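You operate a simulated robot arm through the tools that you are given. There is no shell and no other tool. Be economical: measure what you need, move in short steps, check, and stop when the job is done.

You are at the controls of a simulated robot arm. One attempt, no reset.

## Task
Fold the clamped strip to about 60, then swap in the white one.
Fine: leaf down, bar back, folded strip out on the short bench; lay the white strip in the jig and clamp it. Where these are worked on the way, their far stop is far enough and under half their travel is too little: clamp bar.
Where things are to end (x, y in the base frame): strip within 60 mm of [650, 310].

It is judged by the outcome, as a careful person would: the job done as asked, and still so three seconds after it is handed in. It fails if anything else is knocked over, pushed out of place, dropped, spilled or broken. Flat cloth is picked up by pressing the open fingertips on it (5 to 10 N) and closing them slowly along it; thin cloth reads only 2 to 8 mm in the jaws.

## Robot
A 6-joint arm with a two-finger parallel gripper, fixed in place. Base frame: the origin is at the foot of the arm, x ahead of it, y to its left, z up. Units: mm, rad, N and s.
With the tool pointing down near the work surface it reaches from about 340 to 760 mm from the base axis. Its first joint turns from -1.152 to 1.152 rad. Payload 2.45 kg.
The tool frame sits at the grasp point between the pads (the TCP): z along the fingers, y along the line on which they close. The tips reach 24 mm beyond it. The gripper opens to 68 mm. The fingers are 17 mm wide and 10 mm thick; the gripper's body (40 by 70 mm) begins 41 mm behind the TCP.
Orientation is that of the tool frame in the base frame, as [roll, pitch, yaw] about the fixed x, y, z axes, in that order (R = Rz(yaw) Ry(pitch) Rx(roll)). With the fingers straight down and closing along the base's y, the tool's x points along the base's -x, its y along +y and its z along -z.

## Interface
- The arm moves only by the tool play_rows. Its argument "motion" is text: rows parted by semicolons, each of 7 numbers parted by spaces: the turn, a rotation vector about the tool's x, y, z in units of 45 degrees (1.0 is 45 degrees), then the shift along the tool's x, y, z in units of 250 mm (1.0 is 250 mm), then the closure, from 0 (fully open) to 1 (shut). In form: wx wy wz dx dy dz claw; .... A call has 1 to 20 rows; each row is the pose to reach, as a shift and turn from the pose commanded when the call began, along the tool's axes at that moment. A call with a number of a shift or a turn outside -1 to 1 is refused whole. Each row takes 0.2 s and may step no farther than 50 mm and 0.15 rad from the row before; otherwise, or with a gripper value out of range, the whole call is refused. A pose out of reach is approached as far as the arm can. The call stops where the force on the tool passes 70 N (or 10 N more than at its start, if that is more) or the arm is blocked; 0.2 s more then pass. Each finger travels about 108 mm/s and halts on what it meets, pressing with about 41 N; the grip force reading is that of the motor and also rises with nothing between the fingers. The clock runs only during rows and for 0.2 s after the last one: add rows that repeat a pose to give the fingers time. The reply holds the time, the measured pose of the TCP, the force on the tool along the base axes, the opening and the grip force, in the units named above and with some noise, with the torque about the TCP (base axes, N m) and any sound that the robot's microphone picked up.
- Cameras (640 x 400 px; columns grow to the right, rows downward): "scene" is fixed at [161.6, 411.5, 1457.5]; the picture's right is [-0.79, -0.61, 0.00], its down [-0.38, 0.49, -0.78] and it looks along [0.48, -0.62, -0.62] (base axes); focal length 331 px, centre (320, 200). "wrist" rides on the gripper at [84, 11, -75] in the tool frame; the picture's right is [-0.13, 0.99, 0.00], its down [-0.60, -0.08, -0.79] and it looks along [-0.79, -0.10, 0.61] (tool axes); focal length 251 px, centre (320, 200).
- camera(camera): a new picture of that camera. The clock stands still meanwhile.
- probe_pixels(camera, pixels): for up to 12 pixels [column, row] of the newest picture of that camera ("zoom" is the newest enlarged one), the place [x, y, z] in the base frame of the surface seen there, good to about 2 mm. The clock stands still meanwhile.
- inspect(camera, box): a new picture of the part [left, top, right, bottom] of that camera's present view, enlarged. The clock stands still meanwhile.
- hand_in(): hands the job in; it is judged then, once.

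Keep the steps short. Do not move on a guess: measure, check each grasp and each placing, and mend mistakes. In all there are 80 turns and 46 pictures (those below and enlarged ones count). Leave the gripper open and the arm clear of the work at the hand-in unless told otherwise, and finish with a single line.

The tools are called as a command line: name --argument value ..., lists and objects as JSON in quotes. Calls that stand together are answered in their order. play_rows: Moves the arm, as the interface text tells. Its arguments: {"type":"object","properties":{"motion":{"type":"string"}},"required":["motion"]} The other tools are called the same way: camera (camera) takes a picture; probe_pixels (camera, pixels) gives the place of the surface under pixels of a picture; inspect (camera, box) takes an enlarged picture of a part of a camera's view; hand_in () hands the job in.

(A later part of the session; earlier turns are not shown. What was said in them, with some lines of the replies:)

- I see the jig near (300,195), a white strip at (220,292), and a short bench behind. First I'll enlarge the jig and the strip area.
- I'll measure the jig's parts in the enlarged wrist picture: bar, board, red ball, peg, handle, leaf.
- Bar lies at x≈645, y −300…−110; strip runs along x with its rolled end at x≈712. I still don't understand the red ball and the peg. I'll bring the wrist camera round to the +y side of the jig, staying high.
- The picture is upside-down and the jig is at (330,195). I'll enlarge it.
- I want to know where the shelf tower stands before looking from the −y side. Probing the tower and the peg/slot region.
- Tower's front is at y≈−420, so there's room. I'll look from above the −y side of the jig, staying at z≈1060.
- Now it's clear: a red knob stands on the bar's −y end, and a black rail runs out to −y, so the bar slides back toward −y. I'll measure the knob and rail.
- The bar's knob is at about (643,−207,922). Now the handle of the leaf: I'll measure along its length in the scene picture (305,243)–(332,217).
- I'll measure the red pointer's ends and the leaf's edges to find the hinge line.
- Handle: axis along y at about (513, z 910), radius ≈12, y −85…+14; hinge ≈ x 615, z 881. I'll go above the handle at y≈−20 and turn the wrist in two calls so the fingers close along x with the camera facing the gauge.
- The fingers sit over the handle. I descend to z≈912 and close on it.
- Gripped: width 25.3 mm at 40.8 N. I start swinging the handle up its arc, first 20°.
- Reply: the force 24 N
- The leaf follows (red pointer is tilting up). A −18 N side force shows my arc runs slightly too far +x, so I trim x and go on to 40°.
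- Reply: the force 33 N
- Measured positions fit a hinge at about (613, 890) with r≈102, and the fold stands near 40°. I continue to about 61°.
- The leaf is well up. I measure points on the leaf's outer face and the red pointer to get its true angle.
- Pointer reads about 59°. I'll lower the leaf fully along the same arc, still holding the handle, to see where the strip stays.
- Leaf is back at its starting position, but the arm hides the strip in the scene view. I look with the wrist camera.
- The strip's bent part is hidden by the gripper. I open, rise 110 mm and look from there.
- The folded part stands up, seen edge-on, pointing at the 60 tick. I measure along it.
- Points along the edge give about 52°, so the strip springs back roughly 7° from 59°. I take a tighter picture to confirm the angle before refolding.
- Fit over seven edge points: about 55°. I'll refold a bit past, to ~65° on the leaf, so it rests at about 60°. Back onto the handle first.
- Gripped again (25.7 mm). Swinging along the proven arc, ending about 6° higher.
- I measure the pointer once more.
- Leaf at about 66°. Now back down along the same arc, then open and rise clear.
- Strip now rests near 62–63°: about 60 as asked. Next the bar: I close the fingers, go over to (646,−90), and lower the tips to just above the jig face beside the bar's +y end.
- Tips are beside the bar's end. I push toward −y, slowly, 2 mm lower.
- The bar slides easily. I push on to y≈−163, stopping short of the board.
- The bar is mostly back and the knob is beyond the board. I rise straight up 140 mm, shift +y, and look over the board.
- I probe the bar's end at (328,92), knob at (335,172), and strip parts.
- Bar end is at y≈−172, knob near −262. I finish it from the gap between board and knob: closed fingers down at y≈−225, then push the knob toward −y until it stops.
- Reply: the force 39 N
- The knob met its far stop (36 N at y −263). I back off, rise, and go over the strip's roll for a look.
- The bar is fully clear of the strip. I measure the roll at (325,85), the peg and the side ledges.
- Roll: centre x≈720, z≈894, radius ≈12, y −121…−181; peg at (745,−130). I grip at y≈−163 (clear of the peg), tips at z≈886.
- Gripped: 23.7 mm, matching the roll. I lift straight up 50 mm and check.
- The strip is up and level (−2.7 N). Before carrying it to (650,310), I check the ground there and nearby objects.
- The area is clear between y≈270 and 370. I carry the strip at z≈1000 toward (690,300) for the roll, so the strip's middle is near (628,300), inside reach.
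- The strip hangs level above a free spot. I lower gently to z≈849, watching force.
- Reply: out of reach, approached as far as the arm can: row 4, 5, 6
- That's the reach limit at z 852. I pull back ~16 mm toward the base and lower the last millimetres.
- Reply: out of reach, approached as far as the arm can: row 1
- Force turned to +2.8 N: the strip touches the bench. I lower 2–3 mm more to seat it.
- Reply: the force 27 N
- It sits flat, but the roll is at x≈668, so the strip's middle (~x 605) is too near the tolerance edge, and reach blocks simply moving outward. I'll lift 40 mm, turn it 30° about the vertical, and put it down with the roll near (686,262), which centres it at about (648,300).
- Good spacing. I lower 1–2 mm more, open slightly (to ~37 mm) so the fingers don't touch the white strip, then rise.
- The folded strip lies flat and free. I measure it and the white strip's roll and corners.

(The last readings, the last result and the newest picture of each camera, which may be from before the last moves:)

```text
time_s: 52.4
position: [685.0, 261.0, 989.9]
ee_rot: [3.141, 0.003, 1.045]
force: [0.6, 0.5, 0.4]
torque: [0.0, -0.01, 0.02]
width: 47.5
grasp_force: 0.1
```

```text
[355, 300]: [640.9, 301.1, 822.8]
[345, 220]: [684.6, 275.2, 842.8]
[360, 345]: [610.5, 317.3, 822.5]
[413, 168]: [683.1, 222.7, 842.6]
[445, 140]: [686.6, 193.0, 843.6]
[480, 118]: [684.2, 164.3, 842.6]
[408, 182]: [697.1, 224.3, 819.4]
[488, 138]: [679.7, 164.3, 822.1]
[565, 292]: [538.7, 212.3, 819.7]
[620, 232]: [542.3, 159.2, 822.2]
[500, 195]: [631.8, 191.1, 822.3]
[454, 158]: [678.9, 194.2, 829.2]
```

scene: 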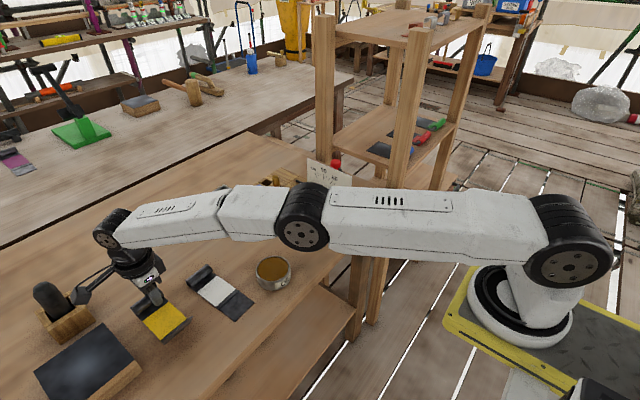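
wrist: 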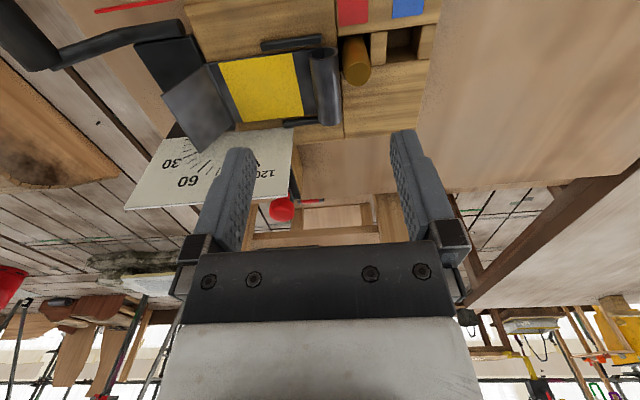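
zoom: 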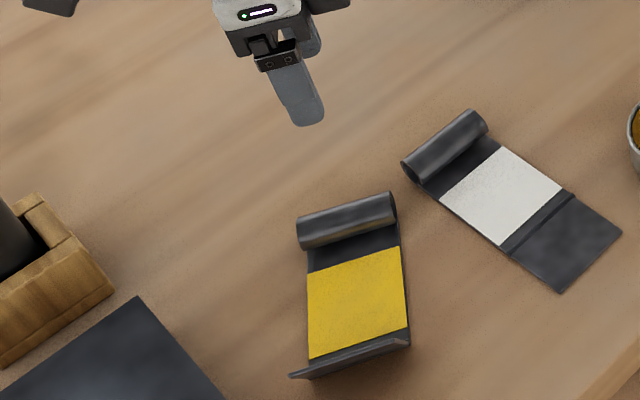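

Folded strip centre ≈(641,301) — good. White strip: roll along y at x≈686, y 163–225, lying along x. I go above it, turning back to yaw 90°, fingers open.

play_rows --motion "0 0 -0.167 -0.069 0.041 0 0;0 0 -0.333 -0.138 0.082 0 0;0 0 -0.5 -0.206 0.122 0 0;0 0 -0.667 -0.275 0.163 0 0;0 0 -0.667 -0.275 0.163 0 0"

camera --camera "wrist"

```text
time_s: 53.6
position: [686.2, 181.3, 988.9]
ee_rot: [-3.141, -0.001, 1.572]
force: [0.4, -0.3, -1.1]
torque: [-0.02, -0.01, 0.0]
width: 67.9
grasp_force: 0.2
```

```text
15 pictures are left
```

wrist: 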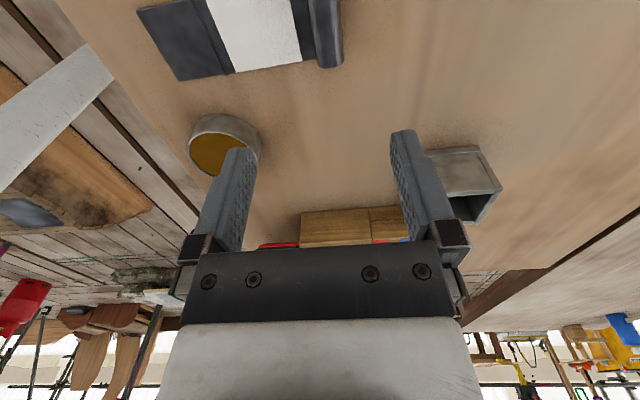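

I probe along the strip's edges for its exact heading.

probe_pixels --camera "wrist" --pixels '[[179, 79], [138, 12], [232, 71], [206, 2], [298, 61], [290, 2], [328, 64], [326, 10], [320, 30], [335, 30], [210, 73], [270, 64]]'

```text
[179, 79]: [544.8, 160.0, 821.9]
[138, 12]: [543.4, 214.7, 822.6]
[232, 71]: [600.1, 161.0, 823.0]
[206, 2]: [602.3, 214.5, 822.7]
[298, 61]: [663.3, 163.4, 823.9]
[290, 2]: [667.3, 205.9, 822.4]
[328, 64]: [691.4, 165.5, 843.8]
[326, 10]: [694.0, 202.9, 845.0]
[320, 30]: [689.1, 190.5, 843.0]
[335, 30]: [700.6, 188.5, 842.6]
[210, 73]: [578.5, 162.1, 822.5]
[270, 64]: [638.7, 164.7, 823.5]
```

White strip heading ≈ +1.5°, roll centre x≈693, lateral centre y≈193. I correct yaw by 1.5°, descend to z≈850 and close on the roll at y≈181.

play_rows --motion "0 0 -0.033 0 0.028 0.1 0.2;0 0 -0.033 0 0.028 0.25 0.2;0 0 -0.033 0 0.028 0.4 0.2;0 0 -0.033 0 0.028 0.5 0.2;0 0 -0.033 0 0.028 0.556 0.2;0 0 -0.033 0 0.028 0.556 0.2;0 0 -0.033 0 0.028 0.556 0.5;0 0 -0.033 0 0.028 0.556 0.7;0 0 -0.033 0 0.028 0.556 1;0 0 -0.033 0 0.028 0.556 1"

play_rows --motion "0 0 0 0 0 -0.04 1;0 0 0 0 0 -0.1 1;0 0 0 0 0 -0.2 1;0 0 0 0 0 -0.35 1;0 0 0 0 0 -0.5 1;0 0 0 0 0 -0.6 1;0 0 0.033 0 0 -0.6 1"

camera --camera "wrist"

```text
time_s: 55.8
position: [692.5, 180.2, 850.0]
ee_rot: [-3.141, 0.0, 1.595]
force: [-0.2, 0.4, 0.2]
torque: [-0.07, -0.05, 0.05]
width: 23.6
grasp_force: 39.5
```

```text
time_s: 57.4
position: [692.8, 180.8, 1000.9]
ee_rot: [3.141, 0.002, 1.571]
force: [-0.8, 0.3, -2.8]
torque: [-0.06, -0.08, -0.01]
width: 23.5
grasp_force: 40.0
```

```text
14 pictures are left
```

wrist: 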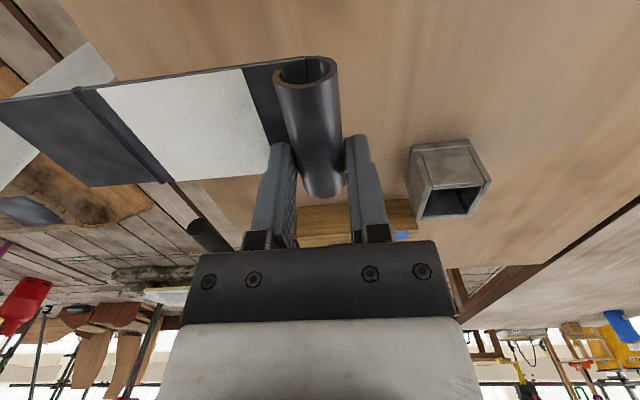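

Lifted: 23.5 mm, −2.8 N. I measure how it sits in the hand (edges and far end).

probe_pixels --camera "wrist" --pixels '[[20, 100], [74, 93], [110, 86], [180, 77], [240, 70], [94, 183], [165, 180], [250, 150], [320, 80], [310, 194], [160, 120], [50, 130]]'

```text
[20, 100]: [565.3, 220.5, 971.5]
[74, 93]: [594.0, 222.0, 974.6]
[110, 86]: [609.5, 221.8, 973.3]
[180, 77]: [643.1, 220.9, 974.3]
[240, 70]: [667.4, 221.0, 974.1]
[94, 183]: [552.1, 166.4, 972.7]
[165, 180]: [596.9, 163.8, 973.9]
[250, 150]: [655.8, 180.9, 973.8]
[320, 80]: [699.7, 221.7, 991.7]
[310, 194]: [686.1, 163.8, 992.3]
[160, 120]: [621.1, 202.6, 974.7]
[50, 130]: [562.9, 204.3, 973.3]
```

It sits straight and level; the +y edge is 40.5 mm from the TCP, so the jig target is TCP (719,−162), z≈910. I carry it there at z≈1000.

play_rows --motion "0 0 0 -0.1 0.01 0 1;0 0 0 -0.25 0.03 0 1;0 0 0 -0.4 0.05 0 1;0 0 0 -0.55 0.07 0 1;0 0 0 -0.7 0.09 0 1;0 0 0 -0.85 0.1 0 1;0 0 0 -0.95 0.104 0 1"

play_rows --motion "0 0 0 -0.1 0 0 1;0 0 0 -0.25 0 0 1;0 0 0 -0.35 0 0 1;0 0 0 -0.421 0 0 1;0 0 0 -0.421 0 0.1 1;0 0 0 -0.421 0 0.2 1;0 0 0 -0.421 0 0.28 1;0 0 0 -0.421 0 0.28 1"

camera --camera "wrist"

```text
time_s: 59.0
position: [719.4, -57.0, 1002.5]
ee_rot: [-3.141, 0.0, 1.57]
force: [-1.3, 1.2, -2.2]
torque: [-0.03, -0.07, 0.0]
width: 23.8
grasp_force: 39.9
```

```text
time_s: 60.8
position: [720.2, -162.7, 930.2]
ee_rot: [3.142, 0.0, 1.569]
force: [-0.2, 0.5, -1.9]
torque: [-0.07, -0.14, 0.03]
width: 23.7
grasp_force: 40.3
```

```text
13 pictures are left
```

wrist: 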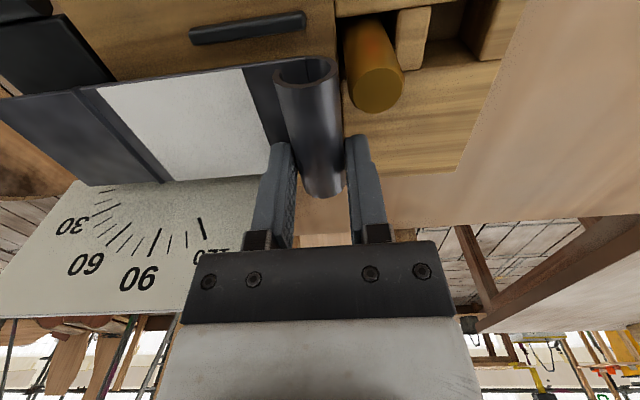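

Aligned over the jig between the ledges and clear of the peg. I lower the last 20 mm gently.

play_rows --motion "0 0 0 0 -0.003 0.03 1;0 0 0 0 -0.003 0.055 1;0 0 0 0 -0.003 0.07 1;0 0 0 0 -0.003 0.08 1;0 0 0 0 -0.003 0.08 1"

inspect --camera "wrist" --box '[60, 0, 420, 225]'

```text
time_s: 62.0
position: [718.6, -161.8, 910.0]
ee_rot: [3.141, -0.001, 1.57]
force: [-0.2, 1.0, -1.3]
torque: [-0.02, 0.02, -0.05]
width: 23.7
grasp_force: 39.7
```

```text
1.78 times, centred on (240, 112) of wrist
```

zoom: 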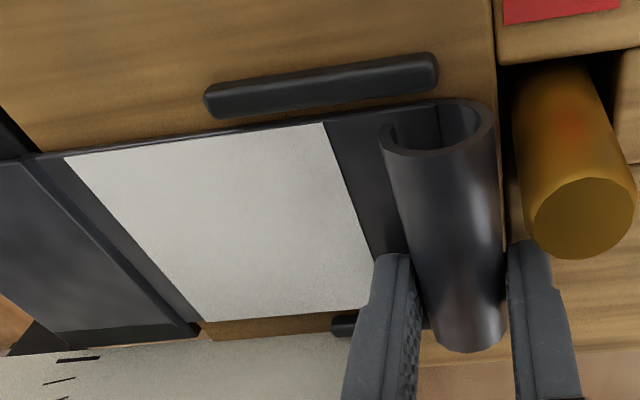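

It's seated between the ledges. I lower 1.5 mm, open slightly, and rise.

play_rows --motion "0 0 0 0 0 0.004 1;0 0 0 0 0 0.006 1;0 0 0 0 0 0.006 0.6;0 0 0 0 0 0.006 0.5;0 0 0 0 0 0.006 0.46;0 0 0 0 0 0.006 0.46;0 0 0 0 0 -0.08 0.46;0 0 0 0 0 -0.25 0.46;0 0 0 0.1 0 -0.4 0.46;0 0 0 0.2 0 -0.48 0.46"

camera --camera "wrist"

```text
time_s: 64.2
position: [720.1, -112.0, 1029.9]
ee_rot: [-3.142, 0.0, 1.568]
force: [0.6, 0.0, -0.6]
torque: [-0.02, 0.02, 0.01]
width: 36.4
grasp_force: 0.0
```

```text
11 pictures are left
```

wrist: 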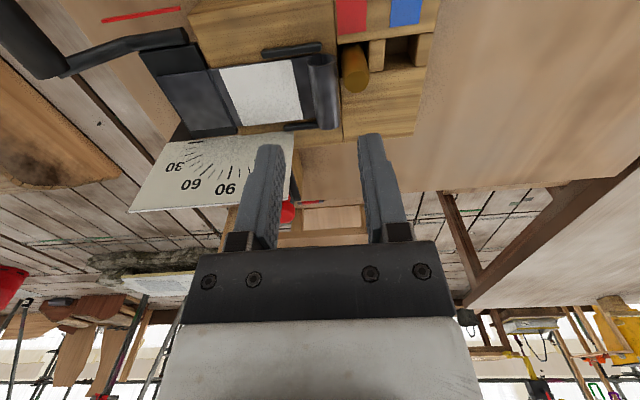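

White strip lies in the jig, its front on the leaf. I verify its position and height, and the knob.

probe_pixels --camera "wrist" --pixels '[[290, 63], [230, 72], [300, 118], [240, 125], [260, 95], [200, 105], [322, 90], [188, 135], [288, 210], [288, 220], [235, 130], [162, 78]]'

```text
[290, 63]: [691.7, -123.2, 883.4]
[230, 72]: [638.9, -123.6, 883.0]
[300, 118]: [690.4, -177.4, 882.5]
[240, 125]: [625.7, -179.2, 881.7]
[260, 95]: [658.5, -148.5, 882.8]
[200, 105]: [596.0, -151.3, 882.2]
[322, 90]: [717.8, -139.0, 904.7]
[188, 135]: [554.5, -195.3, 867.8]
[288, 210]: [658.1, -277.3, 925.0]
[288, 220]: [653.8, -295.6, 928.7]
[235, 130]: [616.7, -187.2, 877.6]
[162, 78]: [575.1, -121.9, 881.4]
```

Strip is right where the old one was (y −122…−179, z 883). Now the clamp: closed fingers go over the board to (648,−318), down behind the knob.

play_rows --motion "0 0 0 -0.165 -0.058 -0.04 1;0 0 0 -0.33 -0.115 -0.04 1;0 0 0 -0.495 -0.173 -0.04 1;0 0 0 -0.66 -0.23 -0.04 1;0 0 0 -0.824 -0.288 -0.04 1;0 0 0 -0.824 -0.288 0.1 1;0 0 0 -0.824 -0.288 0.25 1;0 0 0 -0.824 -0.288 0.39 1;0 0 0 -0.824 -0.288 0.39 1"

inspect --camera "scene" --box '[240, 110, 400, 250]'

```text
time_s: 66.2
position: [645.0, -318.2, 933.1]
ee_rot: [-3.141, 0.001, 1.569]
force: [0.5, -0.4, 0.4]
torque: [0.01, -0.03, -0.01]
width: 0.0
grasp_force: 23.2
```

```text
2.86 times, centred on (320, 180) of scene
```

zoom: 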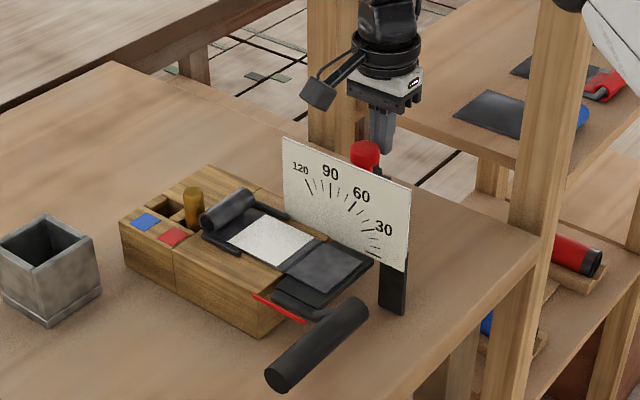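

Fingers are behind the knob, camera above the board. I push +y slowly to y≈−240 first.

play_rows --motion "0 0 0 0.04 0.006 0 1;0 0 0 0.08 0.006 0 1;0 0 0 0.12 0.006 0 1;0 0 0 0.16 0.006 0 1;0 0 0 0.2 0.006 0 1;0 0 0 0.24 0.006 0 1;0 0 0 0.28 0.006 0 1;0 0 0 0.31 0.006 0 1;0 0 0 0.31 0.006 0 1"

inspect --camera "scene" --box '[240, 110, 400, 250]'

```text
time_s: 68.2
position: [649.0, -240.0, 933.4]
ee_rot: [3.141, 0.002, 1.57]
force: [0.0, -0.1, 0.0]
torque: [0.01, 0.01, -0.02]
width: 0.0
grasp_force: 23.8
```

```text
2.86 times, centred on (320, 180) of scene
```

zoom: 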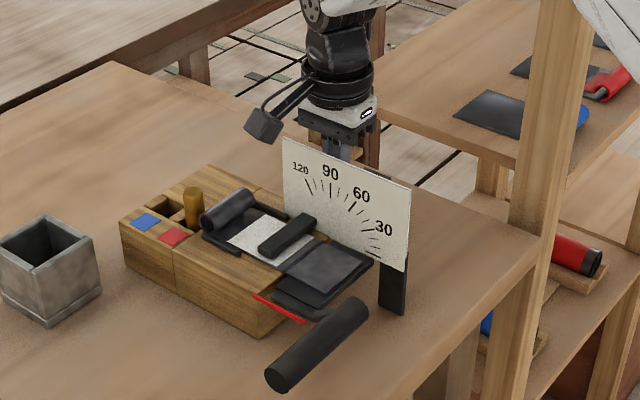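

The bar is sliding over the strip. I continue in small steps until it meets its stop.

play_rows --motion "0 0 0 0.02 0 0 1;0 0 0 0.035 0 0 1;0 0 0 0.05 0 0 1;0 0 0 0.06 0 0 1;0 0 0 0.06 0 0 1"

inspect --camera "scene" --box '[240, 130, 370, 250]'

```text
time_s: 69.4
position: [647.6, -226.7, 933.8]
ee_rot: [3.139, 0.003, 1.569]
force: [1.7, -18.5, -4.3]
torque: [-0.16, -0.18, 0.01]
width: 0.1
grasp_force: 23.1
```

```text
3.33 times, centred on (305, 190) of scene
```

zoom: 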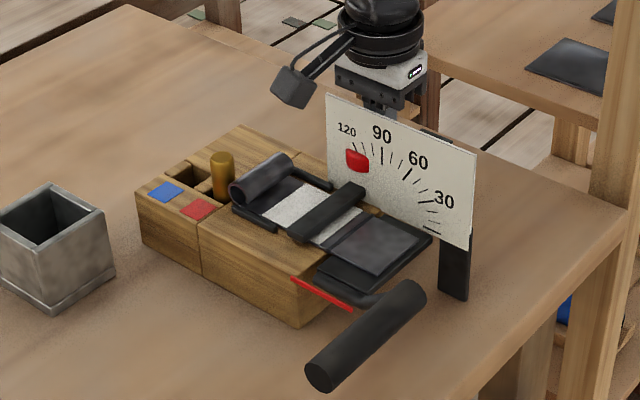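

The knob met its stop (18.5 N) and reappears as at the start. I check the bar's end against its original y≈−112.

probe_pixels --camera "zoom" --pixels '[[300, 228], [310, 222], [298, 236], [340, 200], [280, 212], [380, 240]]'

play_rows --motion "0 0 0 -0.06 0 0 1;0 0 0 -0.12 0 -0.1 1;0 0 0 -0.12 0 -0.3 1;0 0 0 -0.12 0 -0.48 1;0 0 0 0.05 -0.12 -0.5 0.5;0 0 0 0.2 -0.24 -0.5 0;0 0 0 0.35 -0.36 -0.5 0;0 0 0 0.5 -0.48 -0.5 0;0 0 0 0.65 -0.6 -0.5 0;0 0 0 0.8 -0.7 -0.5 0"

camera --camera "scene"

```text
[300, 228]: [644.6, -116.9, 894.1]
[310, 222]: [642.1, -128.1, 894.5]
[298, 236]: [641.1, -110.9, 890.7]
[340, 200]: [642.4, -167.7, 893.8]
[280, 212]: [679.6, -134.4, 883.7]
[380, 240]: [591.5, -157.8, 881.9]
```

```text
refused: row 5 steps farther than a row can; nothing moved
```

```text
7 pictures are left
```

scene: 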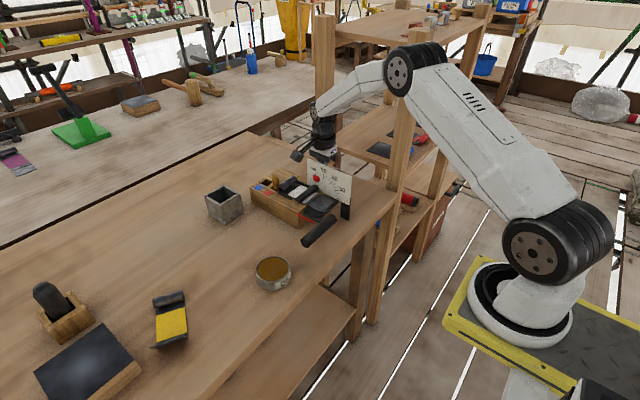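

Bar end is back at y≈−111: fully closed. My withdrawal was refused for too long a step, so I redo it with shorter ones: back off, straight up, then away.

play_rows --motion "0 0 0 -0.06 0 0 1;0 0 0 -0.12 0 -0.1 1;0 0 0 -0.12 0 -0.28 1;0 0 0 -0.12 0 -0.45 1;0 0 0 -0.12 0 -0.6 1;0 0 0 -0.02 -0.1 -0.65 0.5;0 0 0 0.08 -0.22 -0.65 0;0 0 0 0.2 -0.34 -0.65 0;0 0 0 0.32 -0.46 -0.65 0;0 0 0 0.44 -0.58 -0.65 0;0 0 0 0.56 -0.68 -0.65 0"

inspect --camera "scene" --box '[100, 130, 400, 360]'

```text
time_s: 71.8
position: [477.0, -85.0, 1095.8]
ee_rot: [3.141, -0.001, 1.568]
force: [0.8, 0.2, 1.1]
torque: [-0.01, 0.01, -0.01]
width: 68.0
grasp_force: 0.0
```

```text
1.74 times, centred on (250, 245) of scene
```

zoom: 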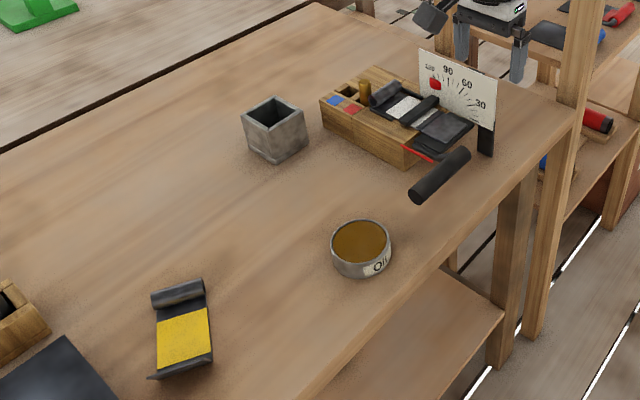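

All is in order: white strip clamped, leaf down, folded strip on the bench near (641,301), nothing disturbed, gripper open and clear. Handing in.

hand_in

```text
The job is handed in.
```

The strip is folded to about 63° by my measurement and lies on the short bench near (641, 301); the leaf is down, and the white strip is in the jig with the clamp bar fully closed on it.
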